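You operate a simulated robot arm through the tools that you are given. There is no shell and no other tool.

The job below is to be done with a simulated two-armed robot. You get a single attempt, and the scene is never put back.

JOB
Pick up the 16x20x2 size flag from the top of the board on the blue drum with one hand, pass it to the other hand and put it on the shelf under the green bench.

Only the result counts: the job must be done as asked and must still hold three seconds after the hand-in. Knocking over, shifting, dropping, spilling or breaking anything else fails it.

ROBOT AND FRAMES
Two 7-joint arms with two-finger parallel grippers on one trunk, on a base that moves. Base frame: it is fixed to the floor where the robot stands at the start and does not move with it; the origin is under the middle of the robot, x ahead of it, y to its left, z up. Lengths are in m, angles in rad, forces in N, time in s.
The left shoulder is at the start at [0.02, 0.17, 1.253], the right one opposite. With the tool pointing down near the work surface each hand reaches from about 0.18 to 0.66 m from the robot's upright axis, wherever it stands, measured 20 degrees to its own side. Places, roughly: shelf under the green bench [-0.3, 4.2, 0.4]. Payload 3.8 kg a hand.
The TCP of each hand is the grasp point between the finger pads, 0.03 m short of the fingertips. In the tool frame z runs along the fingers and y along their closing line. Largest opening 0.11 m; finger width 0.02, thickness 0.01; the body of the gripper, 0.048 by 0.112 m, starts 0.055 m behind the TCP.
Orientation is told as [roll, pitch, yaw] about the base's x, y, z axes, in that order, counted from this pose: with the fingers straight down and closing along the base's y, the tool's x points along the base's -x, its y along +y and its z along -z.

CONTROLS
- The arms move only by the tool servo_tool. It takes "left_targets", "right_targets" or both (then of equal length, played together; a hand with none holds still); each is a list that holds one entry, the list of rows, each a list of 7 numbers: the shift along the tool's x, y, z in m, then the turn, a rotation vector about the tool's x, y, z in rad, then the opening, from 0 (shut) to 1 (fully open). In form: [[[dx, dy, dz, wx, wy, wz, grip], ...]]. A call has 1 to 20 rows; each row is the pose to reach, as a shift and turn from the pose commanded when the call began, along the tool's axes at that moment. A row lasts 0.2 s, in which the tool goes at most 0.05 m and 0.15 rad; a call with a longer step from one row to the next is refused whole, and so is a gripper value outside its range. A pose out of reach is approached as far as the arm can. The call stops where the force on the tool passes 40 N (or 10 N more than at its start, if that is more) or the arm is blocked; 0.2 s more then pass. Each finger travels about 0.072 m/s and halts on what it meets, pressing with about 34 N; the grip force reading is that of the motor and also rises with nothing between the fingers. The clock runs only during rows and for 0.2 s after the last one: add rows that repeat a pose to give the fingers time. The reply holds the time, the measured pose of the TCP, the force on the tool along the base axes, the opening and the grip force, in the units named above and with some noise, with the torque about the TCP (base axes, N m) and any sound that the robot's microphone picked up, and new pictures: "show" is both (left out), scene, wrist or none (wrist: the cameras of the hands that moved).
- Cameras (640 x 400 px; columns grow to the right, rows downward): "scene" is now at [0.1059, 0.014, 1.411]; the picture's right is [0.04, -1.00, 0.00], its down [-0.48, -0.02, -0.87] and it looks along [0.87, 0.04, -0.49] (base axes); focal length 288 px, centre (320, 200). "left" rides on the left gripper at [0.072, -0.017, -0.103] in its tool frame; the picture's right is [0.23, 0.97, 0.00], its down [-0.76, 0.18, -0.62] and it looks along [-0.61, 0.14, 0.78] (tool axes); focal length 222 px, centre (320, 200). "right" rides on the right gripper at [0.072, 0.017, -0.103] in its tool frame; the picture's right is [-0.23, 0.97, 0.00], its down [-0.76, -0.18, -0.62] and it looks along [-0.61, -0.14, 0.78] (tool axes); focal length 222 px, centre (320, 200).
- raise_lower(by): moves the trunk up (or, below 0, down) by that many m; the arms and the scene camera ride with it, the base frame stays. It gives what a move gives, with no picture.
- steer(legs): drives the robot by 1 to 6 legs, each [ahead, turn to the left] in m and rad, along the robot's own axes; the way and the turn of a leg run together, so that a leg with both is an arc; at most 1.5 m and 3.142 rad a leg. The arms and the cameras ride along, it lands a little off, and it stops where it bumps. It gives what a move gives, and a new picture of the scene camera.
- turn_head(pan, tilt): turns the head with the scene camera to pan (to the left, within 1.396 rad either way) and tilt (down, from -0.506 to 1.204), counted from straight ahead of the robot. It gives what a move gives, and a new picture of the scene camera.
- pixel_to_xyz(camera, pixels): for up to 12 pixels [column, row] of the newest picture of that camera ("zoom" is the newest enlarged one), the place [x, y, z] in the base frame of the surface seen there, good to about 0.003 m, but the place of the scene camera against the robot may be out by one fixed shift of up to 0.018 m in any direction. It takes no simulated time.
- zoom(camera, box): a new picture of the part [left, top, right, bottom] of that camera's present view, enlarged. It takes no simulated time.
- sign_off(): hands the job in; it is judged then, once.

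Unless the task says otherwise, let go and move clear before handing in.

The tools are called after "Emit:" by a JSON object that holds its "fn" and its "kwargs". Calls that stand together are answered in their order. servo_tool: Moves the arms, as the interface text tells. Its arguments: {"type":"object","properties":{"left_targets":{"type":"array","items":{"type":"array","items":{"type":"array","items":{"type":"number"}}}},"right_targets":{"type":"array","items":{"type":"array","items":{"type":"array","items":{"type":"number"}}}},"show":{"type":"string","enum":["both","scene","wrist","none"]}},"required":[]} The other tools are called the same way: raise_lower (by) moves the trunk up or down; steer (legs) drives the base; turn_head (pan, tilt) turns the head that bears the scene camera; pixel_to_xyz (camera, pixels) gives the place of the surface under pixels of a picture; zoom (camera, box) takes an enlarged picture of a part of a camera's view; sign_off () hands the job in.

At the start:

```text
time: 0.0
left_eef_pos: [0.4822, 0.1743, 1.2164]
left_orientation: [0.001, 0.0, -0.001]
left_contact_force: [1.4, 0.0, -0.7]
left_wrist_torque: [-0.02, -0.02, -0.01]
left_opening: 0.11
left_grasp_force: 0.0
right_eef_pos: [0.4481, -0.1413, 1.1716]
right_orientation: [-0.002, 0.0, -0.001]
right_contact_force: [1.1, 0.0, -1.2]
right_wrist_torque: [-0.01, 0.02, -0.02]
right_opening: 0.1101
right_grasp_force: 0.0
trunk travel left (down, up): [-0.35, 0.22]
robot x, y, heading: [-0.0018, 0.0019, 0.006]
head pan, tilt (commanded): [0.04, 0.506]
```

scene: 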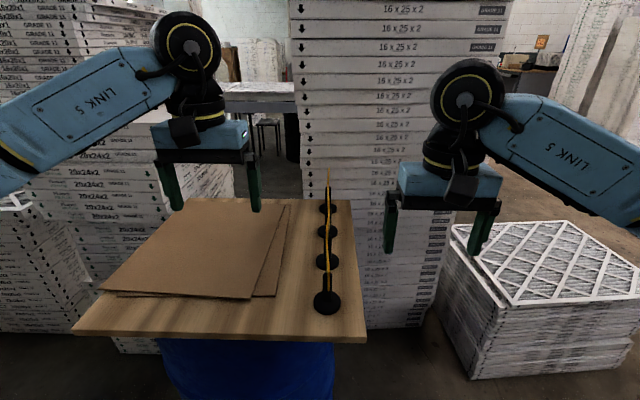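
right: 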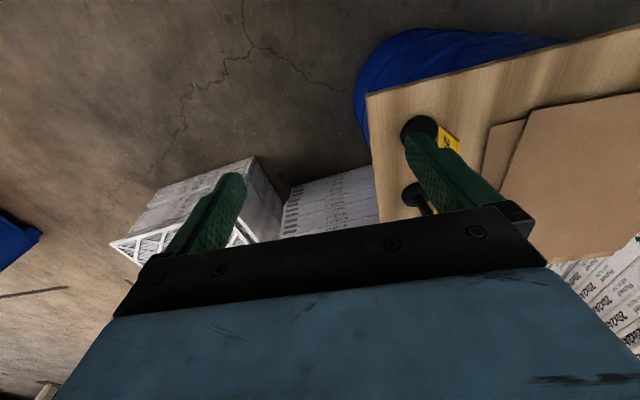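
left: 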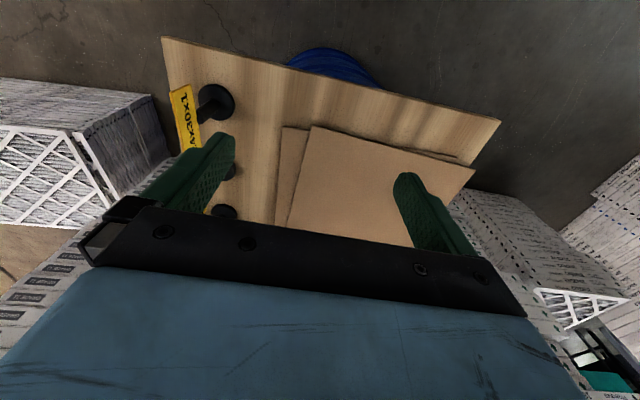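

The scene picture shows four black-footed flag stands in a row near columns 325, rows 205–300, with the flags seen edge-on. I will zoom in from the scene and wrist cameras to read the flags.

Emit:
{"fn": "zoom", "kwargs": {"camera": "scene", "box": [270, 150, 390, 325]}}

Emit:
{"fn": "zoom", "kwargs": {"camera": "left", "box": [140, 60, 300, 240]}}

Emit:
{"fn": "zoom", "kwargs": {"camera": "right", "box": [360, 90, 540, 240]}}

```text
2.29 times, centred on (330, 238) of scene
```

zoom: 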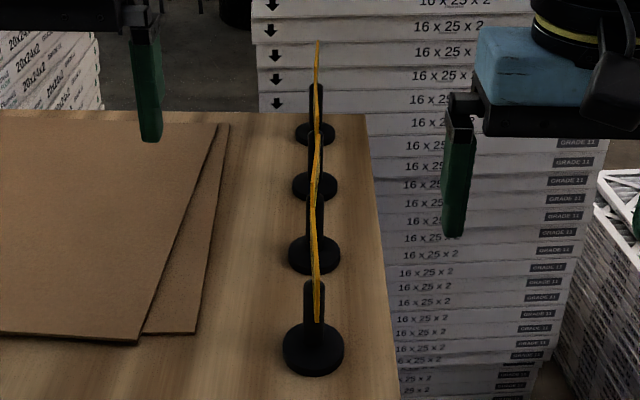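

```text
2.22 times, centred on (220, 150) of left
```

zoom: 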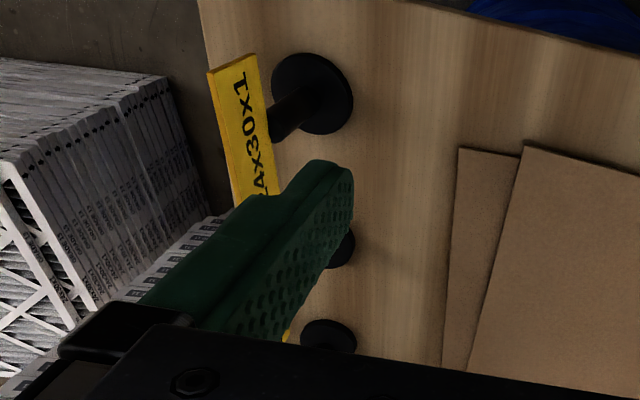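

```text
2.67 times, centred on (450, 165) of right
```

zoom: 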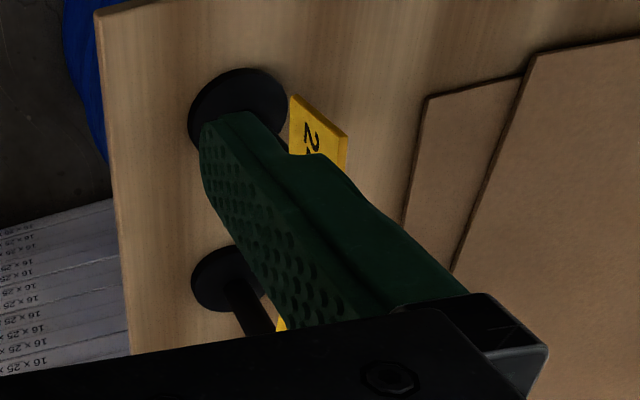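

The nearest flag reads 24x30x1; the other three are hidden by the finger or edge-on. I'll measure the stands' positions at the bases and post tops from the scene picture.

Emit:
{"fn": "pixel_to_xyz", "kwargs": {"camera": "zoom", "pixels": [[250, 100]]}}

Emit:
{"fn": "pixel_to_xyz", "kwargs": {"camera": "scene", "pixels": [[326, 302], [318, 305], [335, 302], [326, 268], [326, 240], [327, 212], [327, 175], [329, 285], [365, 340], [75, 332], [350, 201], [190, 198]]}}

```text
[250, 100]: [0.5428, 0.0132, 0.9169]
```

```text
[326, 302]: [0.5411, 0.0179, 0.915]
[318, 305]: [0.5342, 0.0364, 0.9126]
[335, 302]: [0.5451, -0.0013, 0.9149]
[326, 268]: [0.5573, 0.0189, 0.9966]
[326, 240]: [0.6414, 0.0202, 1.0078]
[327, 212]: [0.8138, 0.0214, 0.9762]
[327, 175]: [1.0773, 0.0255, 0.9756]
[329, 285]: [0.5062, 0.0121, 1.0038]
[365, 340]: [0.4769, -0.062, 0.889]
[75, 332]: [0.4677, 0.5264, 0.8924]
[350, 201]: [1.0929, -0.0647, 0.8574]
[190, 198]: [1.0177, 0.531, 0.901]
```

The stands run along y≈0.02 from x≈0.53 to x≈1.05, and the plates are edge-on to the head. I'll roll the left hand in free air so that its camera looks at the plates from the +y side.

Emit:
{"fn": "servo_tool", "kwargs": {"left_targets": [[[0.0, 0.03, 0, 0.14, 0, 0, 1], [0.0, 0.06, 0, 0.28, 0, 0, 1], [0.0, 0.08, 0, 0.42, 0, 0, 1], [0.0, 0.1, 0, 0.56, 0, 0, 1], [0.0, 0.1, 0, 0.7, 0, 0, 1], [0.0, 0.1, 0, 0.7, 0, 0, 1]]], "show": "both"}}

```text
time: 1.4
left_eef_pos: [0.4815, 0.2754, 1.2155]
left_orientation: [-0.702, 0.0, 0.0]
left_contact_force: [-0.7, -0.5, 0.3]
left_wrist_torque: [0.02, -0.01, -0.01]
left_opening: 0.11
left_grasp_force: 0.0
right_eef_pos: [0.448, -0.1414, 1.1715]
right_orientation: [-0.001, 0.0, -0.001]
right_contact_force: [-0.2, 0.2, -0.2]
right_wrist_torque: [0.02, 0.01, 0.0]
right_opening: 0.1101
right_grasp_force: 0.1
trunk travel left (down, up): [-0.35, 0.22]
robot x, y, heading: [-0.001, 0.0009, -0.001]
head pan, tilt (commanded): [0.04, 0.506]
```

scene: 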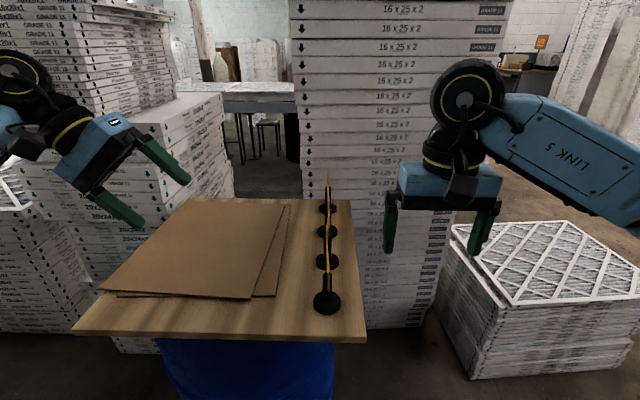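
left: 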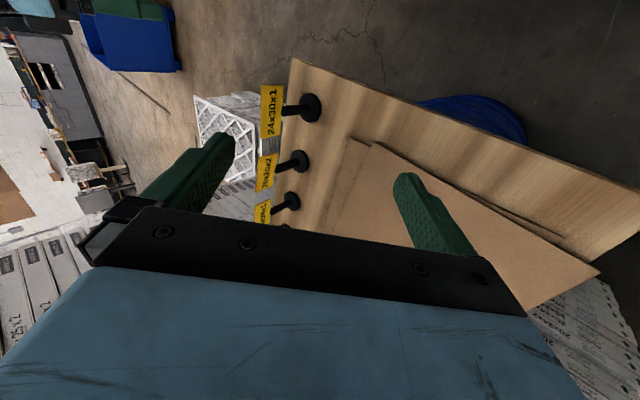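

The left wrist view now shows the plates from the side at columns 255–300, rows 85–230. I'll zoom in to read them.

Emit:
{"fn": "zoom", "kwargs": {"camera": "left", "box": [235, 75, 335, 155]}}

Emit:
{"fn": "zoom", "kwargs": {"camera": "left", "box": [235, 145, 325, 235]}}

```text
5.00 times, centred on (285, 115) of left
```

zoom: 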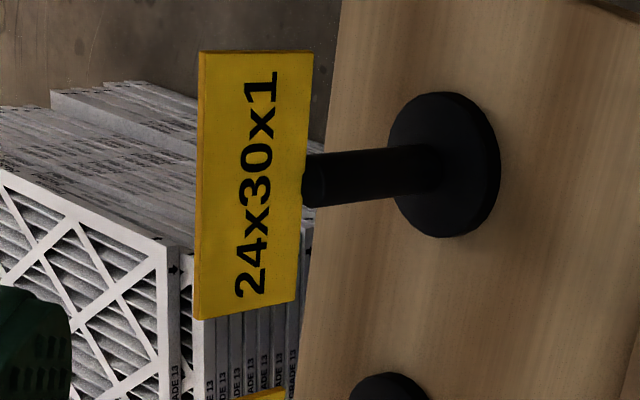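

```text
4.44 times, centred on (280, 190) of left
```

zoom: 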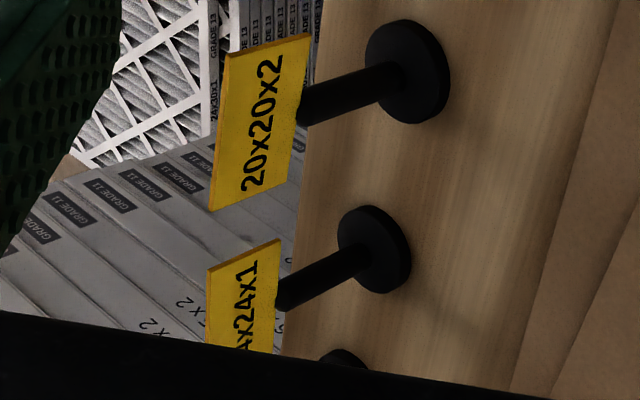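

The first three flags read 24x30x1, 20x20x2 and ?4x24x1; the fourth lies below row 230, hidden behind the gripper. I'll shift the left hand ahead to bring the fourth into view.

Emit:
{"fn": "servo_tool", "kwargs": {"left_targets": [[[-0.05, 0, 0, 0, 0, 0, 1], [-0.1, 0, 0, 0, 0, 0, 1], [-0.15, 0, 0, 0, 0, 0, 1], [-0.18, 0, 0, 0, 0, 0, 1], [-0.18, 0, 0, 0, 0, 0, 1]]], "show": "wrist"}}

```text
time: 2.6
left_eef_pos: [0.6103, 0.2731, 1.2134]
left_orientation: [-0.698, 0.001, 0.0]
left_contact_force: [-0.5, 0.0, 0.8]
left_wrist_torque: [0.0, -0.04, -0.02]
left_opening: 0.1101
left_grasp_force: 0.1
left hand out of reach, approached as far as the arm can: row 3, 4, 5
right_eef_pos: [0.447, -0.143, 1.1728]
right_orientation: [0.001, 0.0, 0.001]
right_contact_force: [-0.2, 0.0, -0.1]
right_wrist_torque: [-0.03, 0.03, 0.03]
right_opening: 0.1102
right_grasp_force: 0.1
trunk travel left (down, up): [-0.35, 0.22]
robot x, y, heading: [0.0002, 0.0007, 0.005]
head pan, tilt (commanded): [0.04, 0.506]
```

left: 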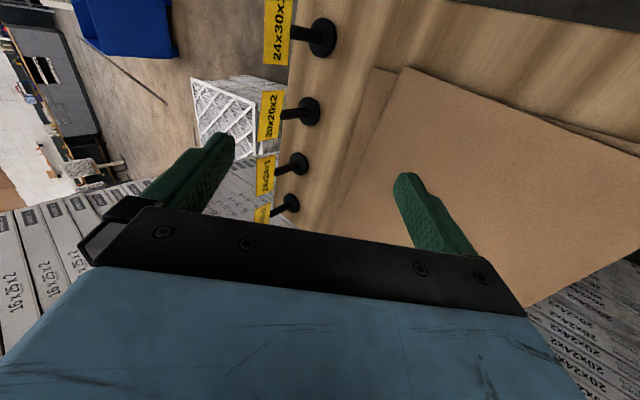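

Emit:
{"fn": "zoom", "kwargs": {"camera": "left", "box": [240, 140, 320, 235]}}

Emit:
{"fn": "pixel_to_xyz", "kwargs": {"camera": "left", "pixels": [[325, 38], [271, 117], [303, 112], [297, 163], [267, 175], [290, 204], [262, 213], [300, 60], [320, 80], [410, 130], [450, 70]]}}

```text
4.21 times, centred on (280, 188) of left
```

zoom: 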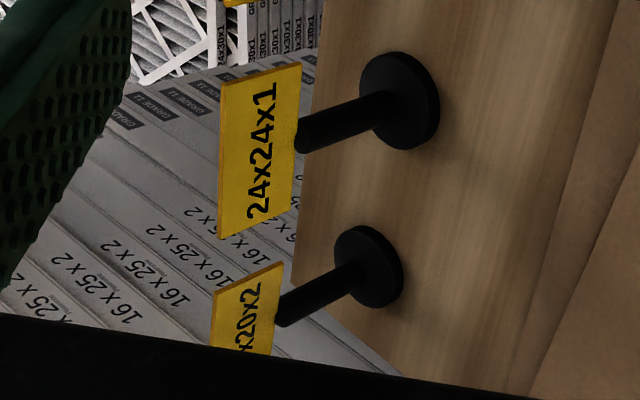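

```text
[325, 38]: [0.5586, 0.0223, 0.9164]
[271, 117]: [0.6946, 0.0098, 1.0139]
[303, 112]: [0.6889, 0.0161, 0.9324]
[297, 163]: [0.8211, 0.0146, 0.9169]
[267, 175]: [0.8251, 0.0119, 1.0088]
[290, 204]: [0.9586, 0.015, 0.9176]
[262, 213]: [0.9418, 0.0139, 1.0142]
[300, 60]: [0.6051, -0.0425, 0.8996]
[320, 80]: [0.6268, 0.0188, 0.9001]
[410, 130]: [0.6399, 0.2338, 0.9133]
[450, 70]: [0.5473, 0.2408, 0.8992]
```

The fourth plate shows "…x20x2" at (262, 213), with its stand at about [0.96, 0.015]; the third is 24x24x1 and the second 20x20x2. I'll check the fourth's first digits by tilting the left hand, and look round with the head for a place to stand.

Emit:
{"fn": "servo_tool", "kwargs": {"left_targets": [[[0.0, 0, -0.03, 0, 0.14, 0, 1], [0.0, 0, -0.06, 0, 0.28, 0, 1], [0.0, 0, -0.06, 0, 0.4, 0, 1], [0.0, 0, -0.06, 0, 0.4, 0, 1]]], "show": "wrist"}}

Emit:
{"fn": "turn_head", "kwargs": {"pan": -0.6, "tilt": 0.75}}

```text
time: 3.6
left_eef_pos: [0.5205, 0.2792, 1.2453]
left_orientation: [-0.743, 0.301, -0.263]
left_contact_force: [0.1, 0.9, 0.2]
left_wrist_torque: [0.01, -0.02, 0.02]
left_opening: 0.1099
left_grasp_force: 0.2
left hand out of reach, approached as far as the arm can: row 1, 2, 3, 4
right_eef_pos: [0.4471, -0.1404, 1.1718]
right_orientation: [0.0, 0.002, 0.0]
right_contact_force: [-0.7, -0.3, -0.7]
right_wrist_torque: [-0.03, 0.01, 0.0]
right_opening: 0.1099
right_grasp_force: 0.1
trunk travel left (down, up): [-0.35, 0.22]
robot x, y, heading: [0.0021, 0.0003, -0.004]
head pan, tilt (commanded): [0.04, 0.506]
```

left: 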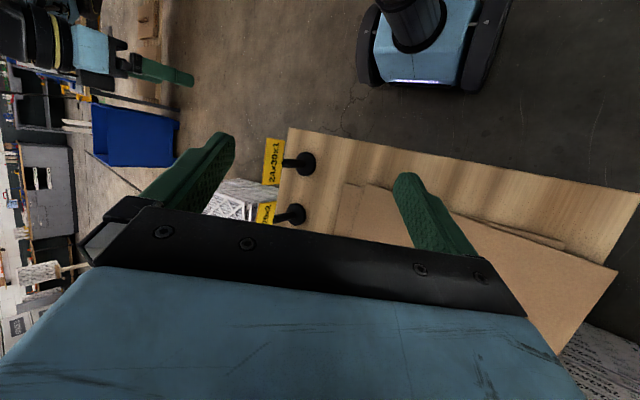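

```text
time: 4.6
left_eef_pos: [0.5215, 0.2785, 1.2443]
left_orientation: [-0.74, 0.301, -0.264]
left_contact_force: [0.2, 0.2, 0.6]
left_wrist_torque: [0.01, -0.01, 0.01]
left_opening: 0.1102
left_grasp_force: 0.0
right_eef_pos: [0.4464, -0.1427, 1.1726]
right_orientation: [0.001, 0.0, -0.001]
right_contact_force: [-0.3, 0.5, 0.7]
right_wrist_torque: [-0.01, 0.01, 0.0]
right_opening: 0.11
right_grasp_force: 0.1
trunk travel left (down, up): [-0.35, 0.22]
robot x, y, heading: [-0.0001, -0.0029, 0.003]
head pan, tilt (commanded): [-0.6, 0.75]
```

scene: 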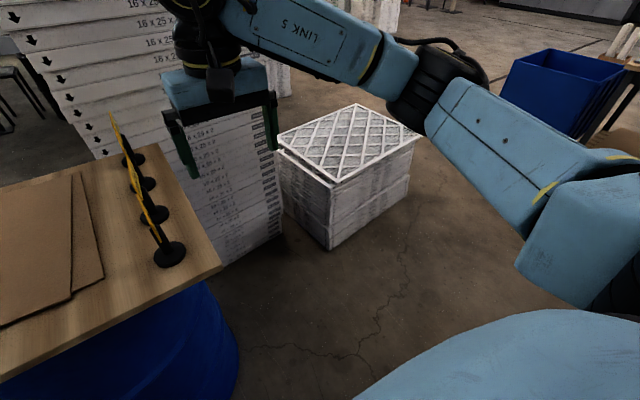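

The tilt went the wrong way, and the right side of the board looks open: bare floor at columns 230–400, rows 220–400, with a low filter stack beyond. I'll measure those obstacles.

Emit:
{"fn": "pixel_to_xyz", "kwargs": {"camera": "scene", "pixels": [[330, 248], [280, 205], [410, 195], [333, 180], [420, 137], [358, 105], [278, 140], [222, 262], [284, 238], [236, 370], [158, 140], [250, 120]]}}

Emit:
{"fn": "turn_head", "kwargs": {"pan": 0.6, "tilt": 0.6}}

```text
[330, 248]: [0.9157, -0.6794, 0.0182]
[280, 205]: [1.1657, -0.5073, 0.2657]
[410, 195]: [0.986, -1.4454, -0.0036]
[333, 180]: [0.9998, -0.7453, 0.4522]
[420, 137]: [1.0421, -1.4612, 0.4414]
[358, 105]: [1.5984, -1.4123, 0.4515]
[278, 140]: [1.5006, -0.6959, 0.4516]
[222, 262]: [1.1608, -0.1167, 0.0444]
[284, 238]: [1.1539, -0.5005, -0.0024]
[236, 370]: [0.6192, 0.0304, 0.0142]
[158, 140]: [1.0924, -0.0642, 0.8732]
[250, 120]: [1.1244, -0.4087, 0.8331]
```

```text
time: 6.0
left_eef_pos: [0.5209, 0.2777, 1.2458]
left_orientation: [-0.741, 0.303, -0.264]
left_contact_force: [-0.1, -0.9, 0.1]
left_wrist_torque: [0.0, -0.03, 0.0]
left_opening: 0.11
left_grasp_force: 0.0
right_eef_pos: [0.4472, -0.1424, 1.1731]
right_orientation: [0.001, 0.0, 0.0]
right_contact_force: [-0.5, 0.0, -0.1]
right_wrist_torque: [0.01, 0.01, 0.01]
right_opening: 0.1099
right_grasp_force: 0.2
trunk travel left (down, up): [-0.35, 0.22]
robot x, y, heading: [-0.0014, -0.0001, -0.0]
head pan, tilt (commanded): [0.6, 0.6]
```

scene: 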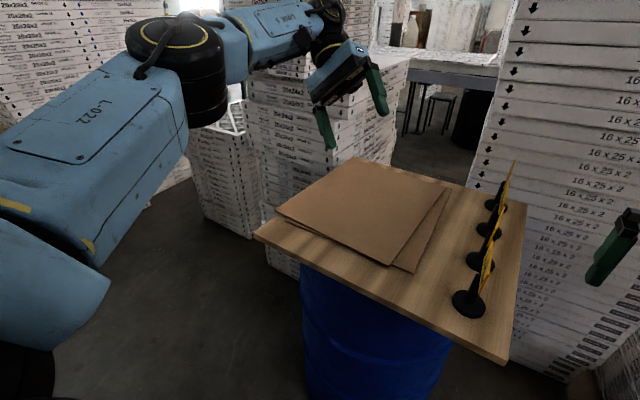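

The board spans x 0.47–1.09, y −0.065–0.53, with a tall stack whose face is at x≈1.15 and a low stack whose corner is near (0.92, −0.68). In the left wrist picture I can see my own base at (360–510, 0–90), so I'll measure its extent.

Emit:
{"fn": "pixel_to_xyz", "kwargs": {"camera": "left", "pixels": [[357, 70], [370, 85], [420, 82], [470, 88], [480, 75], [510, 15], [362, 20], [430, 60], [300, 130], [455, 10]]}}

Emit:
{"fn": "pixel_to_xyz", "kwargs": {"camera": "scene", "pixels": [[303, 285], [310, 390], [375, 395], [450, 350], [270, 255], [300, 270], [205, 215], [250, 235], [470, 190], [415, 130]]}}

```text
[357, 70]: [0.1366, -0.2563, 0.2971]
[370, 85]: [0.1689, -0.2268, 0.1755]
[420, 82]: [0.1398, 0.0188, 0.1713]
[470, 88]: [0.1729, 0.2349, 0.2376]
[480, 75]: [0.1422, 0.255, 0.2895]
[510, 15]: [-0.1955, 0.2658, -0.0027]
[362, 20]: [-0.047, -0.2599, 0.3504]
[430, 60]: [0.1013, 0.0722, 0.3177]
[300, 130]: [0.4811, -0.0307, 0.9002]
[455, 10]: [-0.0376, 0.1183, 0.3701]
```

```text
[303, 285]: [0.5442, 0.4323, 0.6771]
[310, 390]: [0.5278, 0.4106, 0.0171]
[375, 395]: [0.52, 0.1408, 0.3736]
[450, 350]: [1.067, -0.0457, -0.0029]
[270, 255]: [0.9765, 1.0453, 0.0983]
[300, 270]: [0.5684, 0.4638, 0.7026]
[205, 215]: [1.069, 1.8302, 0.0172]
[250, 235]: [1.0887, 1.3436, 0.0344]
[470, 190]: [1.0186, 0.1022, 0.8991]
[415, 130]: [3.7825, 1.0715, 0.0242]
```

My base front is at about x=0.18 and the drum front at about x=0.50, so I have about 0.25 m of safe way ahead. I'll zoom on flag 1 in the left wrist picture to measure the stand's shape.

Emit:
{"fn": "zoom", "kwargs": {"camera": "left", "box": [250, 125, 330, 195]}}

```text
5.71 times, centred on (290, 160) of left
```

zoom: 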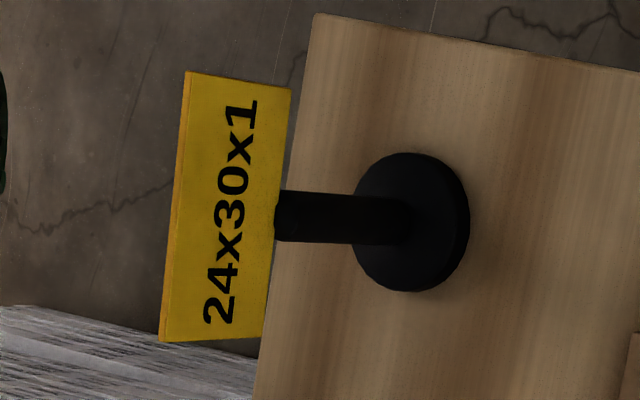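

Emit:
{"fn": "pixel_to_xyz", "kwargs": {"camera": "zoom", "pixels": [[192, 80], [285, 95], [168, 335], [258, 333], [180, 205], [268, 212], [283, 197], [283, 237], [340, 215], [400, 160], [405, 285], [462, 225]]}}

```text
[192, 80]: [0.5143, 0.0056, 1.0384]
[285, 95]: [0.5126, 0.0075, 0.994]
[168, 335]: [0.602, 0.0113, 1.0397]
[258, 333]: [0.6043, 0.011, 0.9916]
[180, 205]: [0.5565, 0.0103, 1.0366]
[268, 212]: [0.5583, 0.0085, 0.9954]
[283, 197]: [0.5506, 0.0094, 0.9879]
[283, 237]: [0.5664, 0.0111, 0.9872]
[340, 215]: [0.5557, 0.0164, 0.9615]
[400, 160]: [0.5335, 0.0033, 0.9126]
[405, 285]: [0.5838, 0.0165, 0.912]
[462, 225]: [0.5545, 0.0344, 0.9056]
```

Flag 1's plate is 0.09 x 0.05 m with its top at z≈1.04, the post is 0.018 m across from z 0.916 to 0.99, and the foot has a radius of 0.025. Next I'll look left for the green bench to plan the handover and placing.

Emit:
{"fn": "turn_head", "kwargs": {"pan": 1.39, "tilt": 0.25}}

```text
time: 7.2
left_eef_pos: [0.5197, 0.2785, 1.2451]
left_orientation: [-0.741, 0.301, -0.263]
left_contact_force: [-0.1, 0.1, -0.4]
left_wrist_torque: [0.01, -0.01, -0.01]
left_opening: 0.1103
left_grasp_force: 0.0
right_eef_pos: [0.4466, -0.1419, 1.1716]
right_orientation: [0.0, -0.001, -0.001]
right_contact_force: [-0.2, -0.8, -0.5]
right_wrist_torque: [0.0, -0.03, 0.0]
right_opening: 0.1099
right_grasp_force: 0.0
trunk travel left (down, up): [-0.35, 0.22]
robot x, y, heading: [0.001, -0.0007, -0.002]
head pan, tilt (commanded): [1.389, 0.25]
```

scene: 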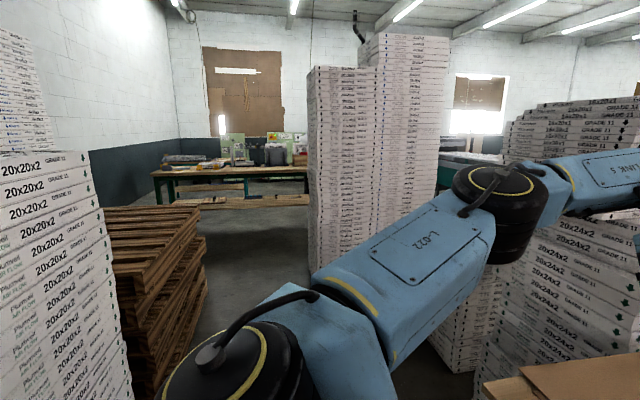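

Emit:
{"fn": "zoom", "kwargs": {"camera": "scene", "box": [140, 120, 320, 240]}}

Emit:
{"fn": "pixel_to_xyz", "kwargs": {"camera": "scene", "pixels": [[155, 175], [250, 172], [300, 170], [225, 205], [300, 203], [175, 195], [205, 290], [130, 390], [318, 265], [250, 260], [120, 215], [225, 180]]}}

```text
3.33 times, centred on (230, 180) of scene
```

zoom: 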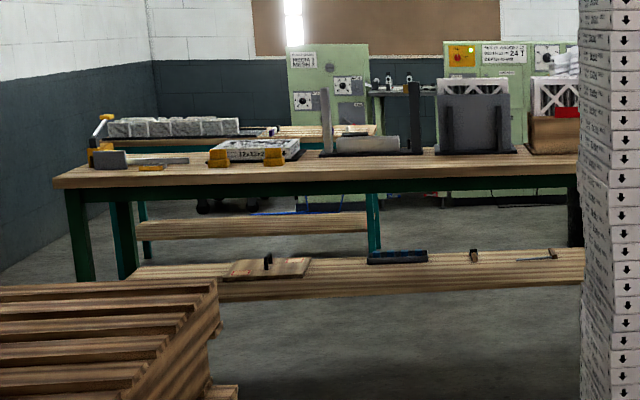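

```text
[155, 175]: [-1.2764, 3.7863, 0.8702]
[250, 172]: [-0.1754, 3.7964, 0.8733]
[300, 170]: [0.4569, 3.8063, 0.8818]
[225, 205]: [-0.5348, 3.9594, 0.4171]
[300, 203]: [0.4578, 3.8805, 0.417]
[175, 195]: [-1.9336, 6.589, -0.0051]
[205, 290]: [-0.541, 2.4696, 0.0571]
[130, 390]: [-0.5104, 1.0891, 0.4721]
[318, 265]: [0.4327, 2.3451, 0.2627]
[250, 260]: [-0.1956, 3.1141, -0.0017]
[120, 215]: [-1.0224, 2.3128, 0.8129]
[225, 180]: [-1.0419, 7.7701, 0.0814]
```

The front green bench is at y≈3.79 (top z≈0.875), and its shelf is at z≈0.417 with a corridor leading to it between the stacks. First I'll bring the left hand back to its plain rolled pose, so its camera can inspect flag 4 once I drive ahead.

Emit:
{"fn": "servo_tool", "kwargs": {"left_targets": [[[0.029, 0, 0.028, 0, -0.1, 0, 1], [0.058, 0, 0.056, 0, -0.2, 0, 1], [0.087, 0, 0.085, 0, -0.3, 0, 1], [0.115, 0, 0.113, 0, -0.4, 0, 1], [0.115, 0, 0.113, 0, -0.4, 0, 1]]], "show": "wrist"}}

Emit:
{"fn": "turn_head", "kwargs": {"pan": 0.0, "tilt": 0.6}}

```text
time: 8.4
left_eef_pos: [0.3715, 0.24, 1.1994]
left_orientation: [-0.698, -0.002, 0.001]
left_contact_force: [0.4, -0.4, -0.5]
left_wrist_torque: [0.0, 0.05, 0.0]
left_opening: 0.1101
left_grasp_force: 0.2
right_eef_pos: [0.4477, -0.1429, 1.1716]
right_orientation: [-0.001, -0.001, 0.001]
right_contact_force: [0.5, 0.0, 0.2]
right_wrist_torque: [0.0, 0.02, -0.01]
right_opening: 0.1101
right_grasp_force: 0.1
trunk travel left (down, up): [-0.35, 0.22]
robot x, y, heading: [-0.0006, 0.0039, -0.001]
head pan, tilt (commanded): [1.389, 0.25]
```

left: 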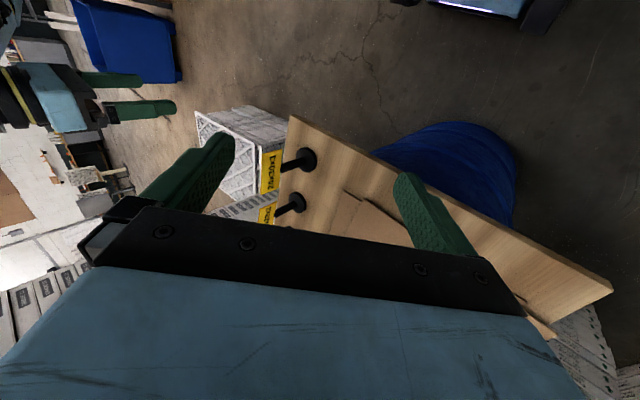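

```text
time: 9.9
left_eef_pos: [0.3703, 0.2403, 1.1995]
left_orientation: [-0.7, 0.0, -0.001]
left_contact_force: [-1.1, -0.5, -0.7]
left_wrist_torque: [-0.01, 0.01, -0.04]
left_opening: 0.1099
left_grasp_force: 0.1
right_eef_pos: [0.4473, -0.1419, 1.1717]
right_orientation: [0.0, 0.0, 0.0]
right_contact_force: [-0.3, -0.1, 0.3]
right_wrist_torque: [-0.03, -0.02, -0.02]
right_opening: 0.1102
right_grasp_force: 0.0
trunk travel left (down, up): [-0.35, 0.22]
robot x, y, heading: [-0.0001, -0.0002, 0.001]
head pan, tilt (commanded): [0.0, 0.6]
```

scene: 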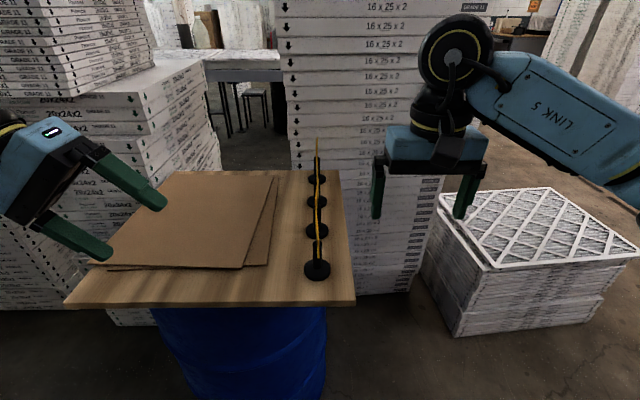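

The left hand is back at roll −0.7, and the drum's near side shows at (380–515, 125–220) in its picture. I'll measure the drum's front before driving ahead.

Emit:
{"fn": "pixel_to_xyz", "kwargs": {"camera": "left", "pixels": [[385, 145], [410, 132], [440, 124], [470, 126], [500, 145], [515, 190], [370, 150], [612, 290], [290, 117]]}}

Emit:
{"fn": "pixel_to_xyz", "kwargs": {"camera": "scene", "pixels": [[160, 330], [190, 390], [240, 380], [300, 390], [326, 320], [66, 300], [355, 300]]}}

```text
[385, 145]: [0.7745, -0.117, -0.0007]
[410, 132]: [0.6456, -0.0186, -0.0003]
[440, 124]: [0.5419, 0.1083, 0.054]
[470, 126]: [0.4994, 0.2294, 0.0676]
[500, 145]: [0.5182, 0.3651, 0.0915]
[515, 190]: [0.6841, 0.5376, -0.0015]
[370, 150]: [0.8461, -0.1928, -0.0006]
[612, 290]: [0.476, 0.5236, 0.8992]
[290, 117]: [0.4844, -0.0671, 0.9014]
```

```text
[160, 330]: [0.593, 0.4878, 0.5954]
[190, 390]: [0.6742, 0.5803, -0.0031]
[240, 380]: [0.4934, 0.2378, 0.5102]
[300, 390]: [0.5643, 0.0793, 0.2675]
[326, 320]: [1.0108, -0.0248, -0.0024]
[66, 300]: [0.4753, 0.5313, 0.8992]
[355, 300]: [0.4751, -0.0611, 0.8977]
```

The drum's front is at x≈0.495 and the board edge at x≈0.475, while my base front is at about 0.18–0.20. I'll drive 0.22 m straight ahead, leaving about 0.07 m free.

Emit:
{"fn": "steer", "kwargs": {"legs": [[0.22, 0.0]]}}

```text
time: 11.6
left_eef_pos: [0.5906, 0.2377, 1.2004]
left_orientation: [-0.701, 0.0, -0.006]
left_contact_force: [0.4, -1.1, 0.0]
left_wrist_torque: [0.0, 0.01, -0.02]
left_opening: 0.1101
left_grasp_force: 0.1
right_eef_pos: [0.6646, -0.1456, 1.1734]
right_orientation: [0.002, -0.001, -0.006]
right_contact_force: [-0.1, 0.9, 0.0]
right_wrist_torque: [-0.01, 0.02, -0.01]
right_opening: 0.11
right_grasp_force: 0.1
trunk travel left (down, up): [-0.35, 0.22]
robot x, y, heading: [0.2174, -0.0031, -0.006]
head pan, tilt (commanded): [0.0, 0.6]
```

scene: 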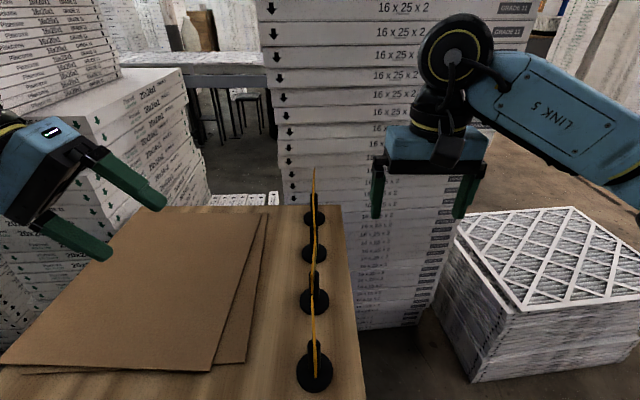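

I'm at x=0.217 with the row clearly ahead. I'll move the left hand 0.15 m ahead so that its camera can read flag 4.

Emit:
{"fn": "servo_tool", "kwargs": {"left_targets": [[[-0.05, 0, 0, 0, -0.1, 0, 1], [-0.1, 0, 0, 0, -0.2, 0, 1], [-0.15, 0, 0, 0, -0.2, 0, 1], [-0.18, 0, 0, 0, -0.2, 0, 1], [-0.18, 0, 0, 0, -0.2, 0, 1]]], "show": "wrist"}}

```text
time: 12.8
left_eef_pos: [0.7712, 0.2358, 1.2001]
left_orientation: [-0.71, -0.152, 0.123]
left_contact_force: [0.2, 0.3, -0.3]
left_wrist_torque: [0.0, 0.02, 0.03]
left_opening: 0.11
left_grasp_force: 0.0
right_eef_pos: [0.6659, -0.1464, 1.1733]
right_orientation: [0.001, 0.0, -0.006]
right_contact_force: [-0.6, -0.3, 0.1]
right_wrist_torque: [0.02, 0.02, -0.04]
right_opening: 0.11
right_grasp_force: 0.0
trunk travel left (down, up): [-0.35, 0.22]
robot x, y, heading: [0.2183, -0.0022, -0.008]
head pan, tilt (commanded): [0.0, 0.6]
```

left: 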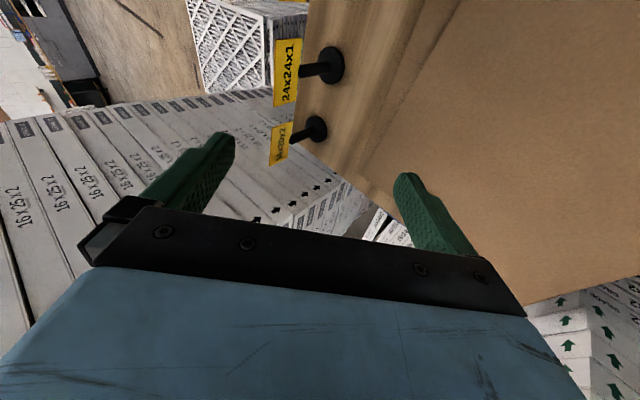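

Flag 4 is now fully visible at (270–325, 110–165). I'll zoom in to read and measure it.

Emit:
{"fn": "zoom", "kwargs": {"camera": "left", "box": [255, 100, 345, 175]}}

```text
5.33 times, centred on (300, 138) of left
```

zoom: 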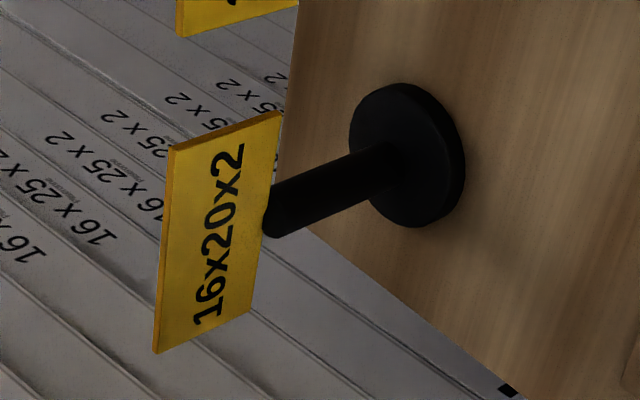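

Emit:
{"fn": "pixel_to_xyz", "kwargs": {"camera": "zoom", "pixels": [[178, 155], [272, 120], [162, 343], [250, 312], [170, 250], [262, 215], [272, 192], [270, 228], [330, 195], [370, 110], [410, 215], [455, 150]]}}

Emit:
{"fn": "pixel_to_xyz", "kwargs": {"camera": "left", "pixels": [[335, 65], [297, 45], [280, 100], [272, 40]]}}

```text
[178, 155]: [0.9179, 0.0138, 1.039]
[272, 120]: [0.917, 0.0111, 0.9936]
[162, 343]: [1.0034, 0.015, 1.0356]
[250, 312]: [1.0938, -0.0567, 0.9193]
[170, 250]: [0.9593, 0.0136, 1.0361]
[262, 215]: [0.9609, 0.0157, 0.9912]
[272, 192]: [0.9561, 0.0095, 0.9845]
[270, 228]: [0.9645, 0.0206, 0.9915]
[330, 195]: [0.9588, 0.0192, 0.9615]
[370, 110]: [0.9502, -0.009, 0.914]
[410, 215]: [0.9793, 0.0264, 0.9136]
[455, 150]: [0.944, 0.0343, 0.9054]
```

```text
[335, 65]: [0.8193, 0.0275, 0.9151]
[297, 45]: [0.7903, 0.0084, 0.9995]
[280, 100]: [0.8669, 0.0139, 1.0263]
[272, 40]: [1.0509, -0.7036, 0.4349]
```

Flag 4 clearly reads 16x20x2: plate x 0.917–1.004, y≈0.012, z 0.99–1.04, and post at about (0.960, 0.012). For a steep grasp that keeps the wrist camera clear of flag 3, I'll swing the base about 0.3 rad left and 0.05 m ahead, bringing the right shoulder nearer and still clear of the drum.

Emit:
{"fn": "steer", "kwargs": {"legs": [[0.05, 0.3]]}}

```text
time: 14.1
left_eef_pos: [0.7276, 0.3943, 1.2002]
left_orientation: [-0.71, -0.153, 0.421]
left_contact_force: [0.6, -0.2, -0.4]
left_wrist_torque: [-0.03, -0.01, -0.04]
left_opening: 0.1102
left_grasp_force: 0.2
right_eef_pos: [0.7372, -0.0, 1.1722]
right_orientation: [0.001, 0.0, 0.29]
right_contact_force: [0.0, -0.4, 0.6]
right_wrist_torque: [-0.01, -0.01, 0.01]
right_opening: 0.1101
right_grasp_force: 0.0
trunk travel left (down, up): [-0.35, 0.22]
robot x, y, heading: [0.2675, 0.0036, 0.288]
head pan, tilt (commanded): [0.0, 0.6]
```

scene: 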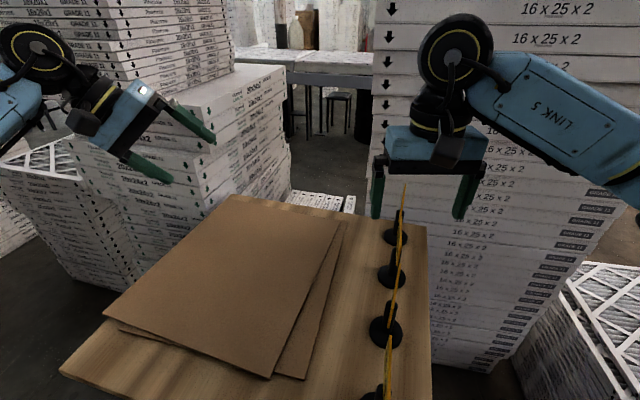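

The right hand is at [0.737, 0, 1.172] with yaw 0.29, and the robot is at heading 0.288. I'll bring the right hand to a pre-grasp above flag 4, at yaw ≈0.01 and pitched 0.3 forward.

Emit:
{"fn": "servo_tool", "kwargs": {"right_targets": [[[-0.0366, -0.0084, 0.0, 0.0084, -0.0596, 0.0556, 1], [-0.0732, -0.0168, 0.0, 0.0168, -0.119, 0.111, 1], [-0.1097, -0.0253, 0.0, 0.025, -0.179, 0.167, 0.8], [-0.1463, -0.0337, 0.0168, 0.0335, -0.238, 0.222, 0.7], [-0.1829, -0.0421, 0.0336, 0.0419, -0.298, 0.278, 0.6], [-0.1829, -0.0421, 0.0336, 0.0419, -0.298, 0.278, 0.6]]], "show": "both"}}

```text
time: 15.5
left_eef_pos: [0.7273, 0.3931, 1.1997]
left_orientation: [-0.711, -0.152, 0.421]
left_contact_force: [-0.3, 0.2, -0.4]
left_wrist_torque: [0.05, -0.02, -0.03]
left_opening: 0.1099
left_grasp_force: 0.1
right_eef_pos: [0.923, 0.0098, 1.1429]
right_orientation: [0.0, -0.303, 0.01]
right_contact_force: [0.3, -0.2, -0.6]
right_wrist_torque: [0.0, 0.0, 0.04]
right_opening: 0.066
right_grasp_force: 0.0
trunk travel left (down, up): [-0.35, 0.22]
robot x, y, heading: [0.2705, 0.0084, 0.289]
head pan, tilt (commanded): [0.0, 0.6]
```

scene: 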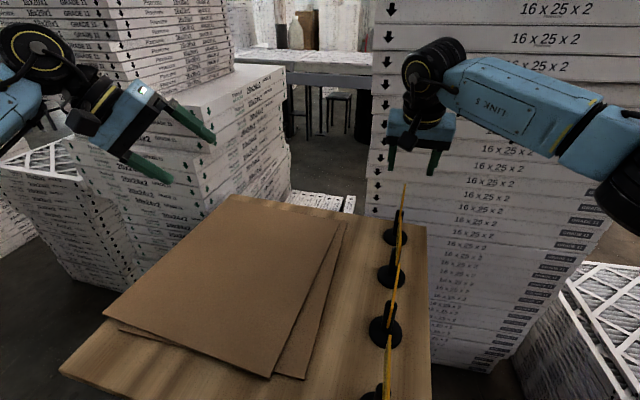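
right: 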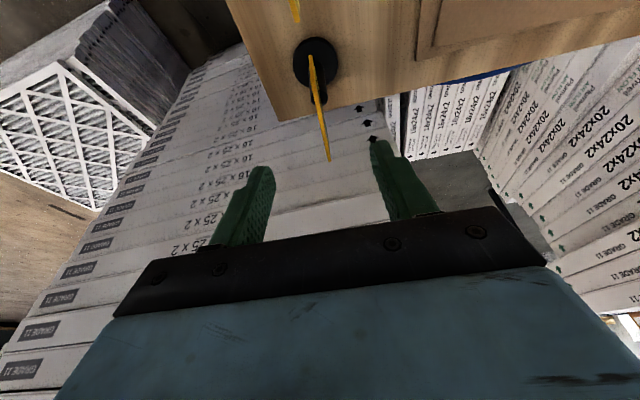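

The right camera shows the plate edge-on between the fingers, from (309, 55) to (328, 160). I'll measure its top edge from this camera.

Emit:
{"fn": "zoom", "kwargs": {"camera": "right", "box": [270, 20, 370, 170]}}

Emit:
{"fn": "pixel_to_xyz", "kwargs": {"camera": "right", "pixels": [[311, 58], [314, 75], [318, 95], [322, 115], [325, 135], [327, 152], [316, 50], [330, 62], [308, 72]]}}

```text
2.67 times, centred on (320, 95) of right
```

zoom: 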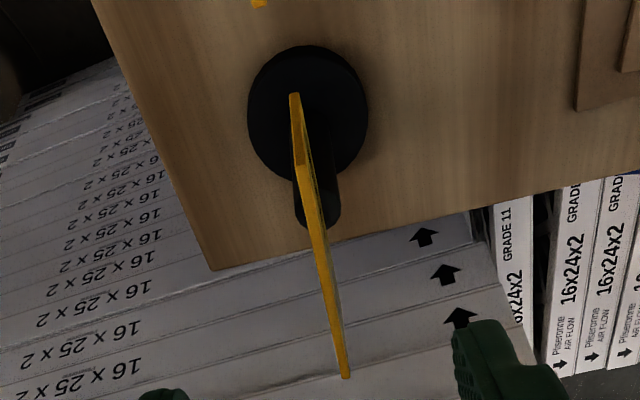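

```text
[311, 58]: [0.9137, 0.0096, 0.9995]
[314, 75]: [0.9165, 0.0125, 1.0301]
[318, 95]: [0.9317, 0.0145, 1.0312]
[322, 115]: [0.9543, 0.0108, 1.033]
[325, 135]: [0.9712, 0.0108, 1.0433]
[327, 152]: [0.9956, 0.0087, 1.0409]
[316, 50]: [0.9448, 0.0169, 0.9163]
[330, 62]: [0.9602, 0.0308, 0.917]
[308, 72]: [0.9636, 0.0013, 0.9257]
```

The plate's centre is at x≈0.959, y≈0.011, top z≈1.040, straight along my tool axis. I'll descend 0.121 m along the tool's z with the fingers half-open, straddling the plate.

Emit:
{"fn": "servo_tool", "kwargs": {"right_targets": [[[0, 0.0008, 0.03, 0, 0, 0, 0.6], [-0.0005, 0.0008, 0.06, 0, 0, 0, 0.6], [-0.001, 0.0008, 0.085, 0, 0, 0, 0.6], [-0.0013, 0.0008, 0.105, 0, 0, 0, 0.6], [-0.0013, 0.0008, 0.1207, 0, 0, 0, 0.6], [-0.0013, 0.0008, 0.1207, 0, 0, 0, 0.6]]], "show": "both"}}

```text
time: 16.9
left_eef_pos: [0.7268, 0.3936, 1.1994]
left_orientation: [-0.71, -0.152, 0.421]
left_contact_force: [-0.1, -0.6, 0.0]
left_wrist_torque: [0.01, 0.01, 0.0]
left_opening: 0.11
left_grasp_force: 0.0
right_eef_pos: [0.9612, 0.0122, 1.0235]
right_orientation: [0.0, -0.3, 0.01]
right_contact_force: [-0.2, 0.6, -0.5]
right_wrist_torque: [0.03, 0.02, -0.02]
right_opening: 0.0661
right_grasp_force: 0.1
trunk travel left (down, up): [-0.35, 0.22]
robot x, y, heading: [0.2688, 0.0053, 0.289]
head pan, tilt (commanded): [0.0, 0.6]
```

scene: 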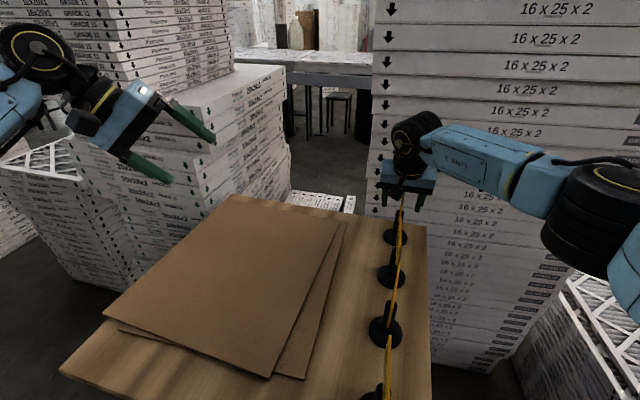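
right: 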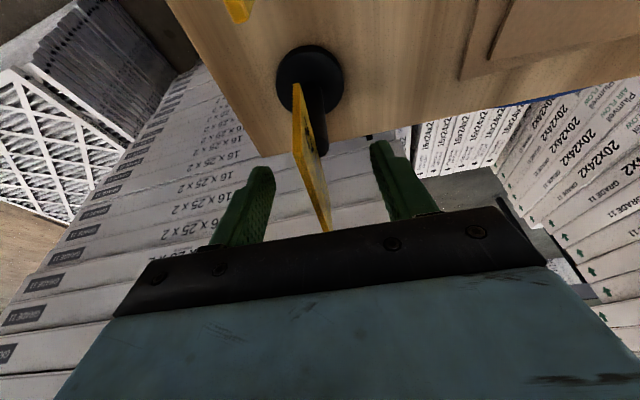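

The plate stands between the two fingers at columns 295–330 with the TCP at [0.961, 0.012, 1.024]. I'll back off 3 mm to keep the tips above the post, and close the grip.

Emit:
{"fn": "servo_tool", "kwargs": {"right_targets": [[[0, 0, -0.003, 0, 0, 0, 0.6], [0, 0, -0.003, 0, 0, 0, 0.3], [0, 0, -0.003, 0, 0, 0, 0.0], [0, 0, -0.003, 0, 0, 0, 0.0], [0, 0, -0.003, 0, 0, 0, 0.0], [0, 0, -0.003, 0, 0, 0, 0.0]]], "show": "both"}}

```text
time: 18.3
left_eef_pos: [0.7269, 0.3932, 1.2003]
left_orientation: [-0.71, -0.152, 0.422]
left_contact_force: [0.1, -0.7, 0.1]
left_wrist_torque: [0.01, 0.01, -0.04]
left_opening: 0.1104
left_grasp_force: 0.1
right_eef_pos: [0.9598, 0.0119, 1.0267]
right_orientation: [0.0, -0.302, 0.011]
right_contact_force: [0.1, -0.8, -0.4]
right_wrist_torque: [-0.06, 0.05, 0.0]
right_opening: 0.0037
right_grasp_force: 34.1
trunk travel left (down, up): [-0.35, 0.22]
robot x, y, heading: [0.2707, 0.0067, 0.289]
head pan, tilt (commanded): [0.0, 0.6]
```

scene: 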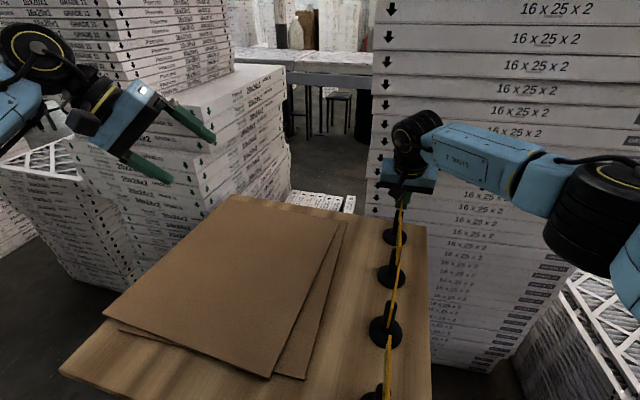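
right: 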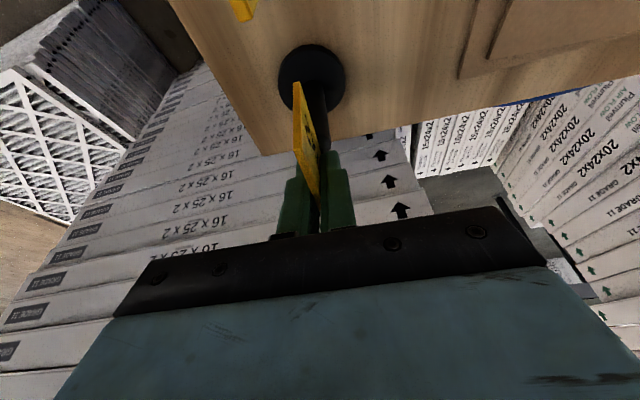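

The plate is held: opening 0.0037 m with 34 N. I'll lift it straight up 0.2 m, slowly at first.

Emit:
{"fn": "servo_tool", "kwargs": {"right_targets": [[[-0.0044, 0, -0.0143, 0, 0, 0, 0], [-0.0118, 0, -0.0382, 0, 0, 0, 0], [-0.0236, 0, -0.0764, 0, 0, 0, 0], [-0.0355, 0, -0.1146, 0, 0, 0, 0], [-0.0473, 0, -0.1528, 0, 0, 0, 0], [-0.0591, 0, -0.191, 0, 0, 0, 0], [-0.0591, 0, -0.191, 0, 0, 0, 0]]], "show": "both"}}

```text
time: 19.9
left_eef_pos: [0.7286, 0.3919, 1.2006]
left_orientation: [-0.71, -0.152, 0.421]
left_contact_force: [0.7, 0.5, -0.6]
left_wrist_torque: [-0.01, 0.02, 0.0]
left_opening: 0.1101
left_grasp_force: 0.1
right_eef_pos: [0.9622, 0.0119, 1.2288]
right_orientation: [-0.002, -0.298, 0.01]
right_contact_force: [0.4, -0.5, -2.2]
right_wrist_torque: [0.03, 0.0, 0.03]
right_opening: 0.0038
right_grasp_force: 34.0
trunk travel left (down, up): [-0.35, 0.22]
robot x, y, heading: [0.2662, 0.008, 0.291]
head pan, tilt (commanded): [0.0, 0.6]
```

scene: 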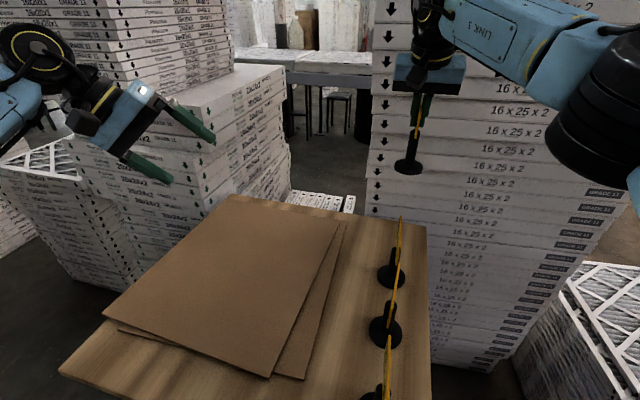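
right: 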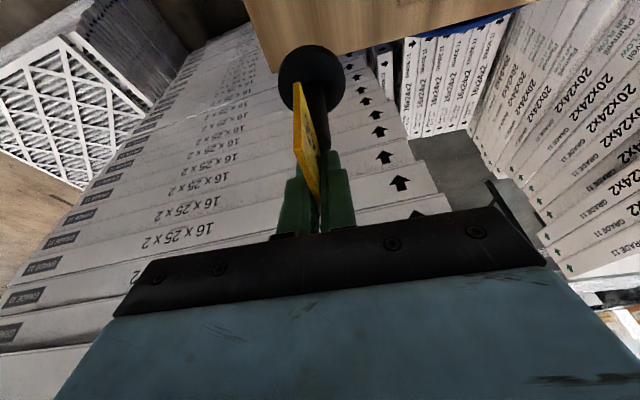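

The flag is lifted (about 2 N heavier) and the other three stand untouched. I'll retract the right hand back and to the right, keeping the foot (z≈1.10) above the other plates (1.04).

Emit:
{"fn": "servo_tool", "kwargs": {"right_targets": [[[0.02, -0.015, -0.015, 0, 0, 0, 0], [0.055, -0.035, -0.03, 0, 0, 0, 0], [0.095, -0.05, -0.045, 0, 0, 0, 0], [0.135, -0.065, -0.06, 0, 0, 0, 0], [0.175, -0.08, -0.075, 0, 0, 0, 0], [0.21, -0.09, -0.085, 0, 0, 0, 0], [0.233, -0.0975, -0.0926, 0, 0, 0, 0], [0.233, -0.0975, -0.0926, 0, 0, 0, 0]]], "show": "scene"}}

```text
time: 21.7
left_eef_pos: [0.728, 0.3937, 1.2008]
left_orientation: [-0.71, -0.153, 0.421]
left_contact_force: [0.4, 0.4, -0.2]
left_wrist_torque: [0.01, 0.01, 0.0]
left_opening: 0.11
left_grasp_force: 0.1
right_eef_pos: [0.712, -0.0907, 1.2456]
right_orientation: [0.0, -0.299, 0.011]
right_contact_force: [-0.4, 0.1, -2.6]
right_wrist_torque: [-0.02, -0.01, 0.01]
right_opening: 0.0037
right_grasp_force: 34.2
trunk travel left (down, up): [-0.35, 0.22]
robot x, y, heading: [0.2681, 0.0113, 0.291]
head pan, tilt (commanded): [0.0, 0.6]
```

scene: 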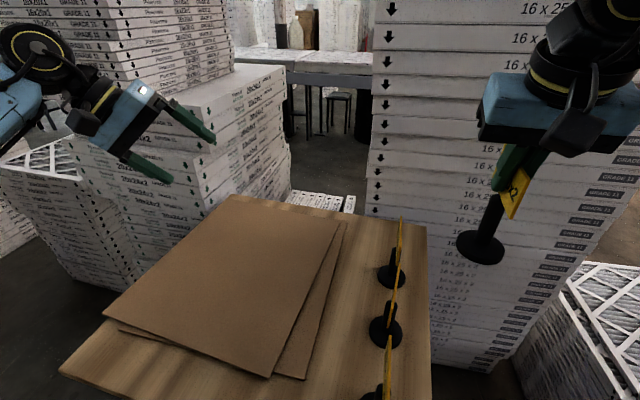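

The flag hangs clear at (485, 230) and the remaining flags stand as before. I'll reverse 0.27 m back to about my starting area.

Emit:
{"fn": "steer", "kwargs": {"legs": [[-0.27, 0.0]]}}

Emit:
{"fn": "turn_head", "kwargs": {"pan": 1.39, "tilt": 0.45}}

```text
time: 23.6
left_eef_pos: [0.4718, 0.3171, 1.1998]
left_orientation: [-0.709, -0.153, 0.419]
left_contact_force: [-0.2, -1.3, 0.3]
left_wrist_torque: [0.02, -0.03, 0.03]
left_opening: 0.11
left_grasp_force: 0.0
right_eef_pos: [0.4554, -0.1667, 1.2456]
right_orientation: [-0.001, -0.3, 0.008]
right_contact_force: [-0.4, -0.8, -1.3]
right_wrist_torque: [0.0, 0.0, 0.01]
right_opening: 0.0037
right_grasp_force: 34.0
trunk travel left (down, up): [-0.35, 0.22]
robot x, y, heading: [0.0111, -0.0684, 0.289]
head pan, tilt (commanded): [0.0, 0.6]
```

scene: 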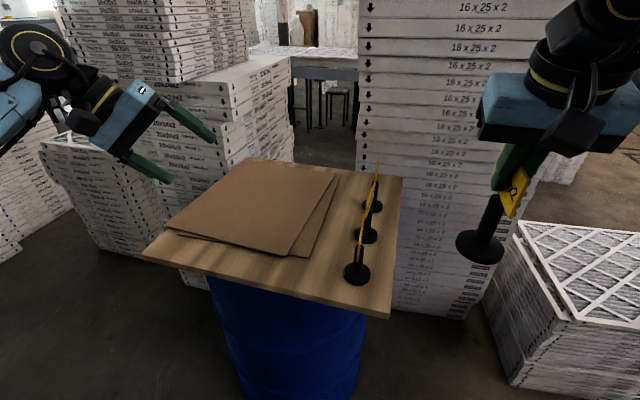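

```text
time: 25.2
left_eef_pos: [0.4728, 0.3179, 1.2004]
left_orientation: [-0.711, -0.152, 0.418]
left_contact_force: [0.1, 0.2, -0.2]
left_wrist_torque: [0.0, 0.01, 0.0]
left_opening: 0.1101
left_grasp_force: 0.1
right_eef_pos: [0.4563, -0.1674, 1.247]
right_orientation: [0.001, -0.3, 0.009]
right_contact_force: [-0.2, 0.2, -2.6]
right_wrist_torque: [-0.03, 0.0, 0.01]
right_opening: 0.0036
right_grasp_force: 33.4
trunk travel left (down, up): [-0.35, 0.22]
robot x, y, heading: [0.0129, -0.0726, 0.294]
head pan, tilt (commanded): [1.389, 0.45]
```

scene: 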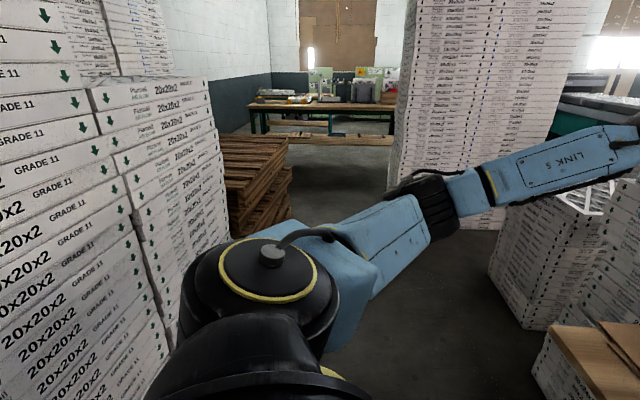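

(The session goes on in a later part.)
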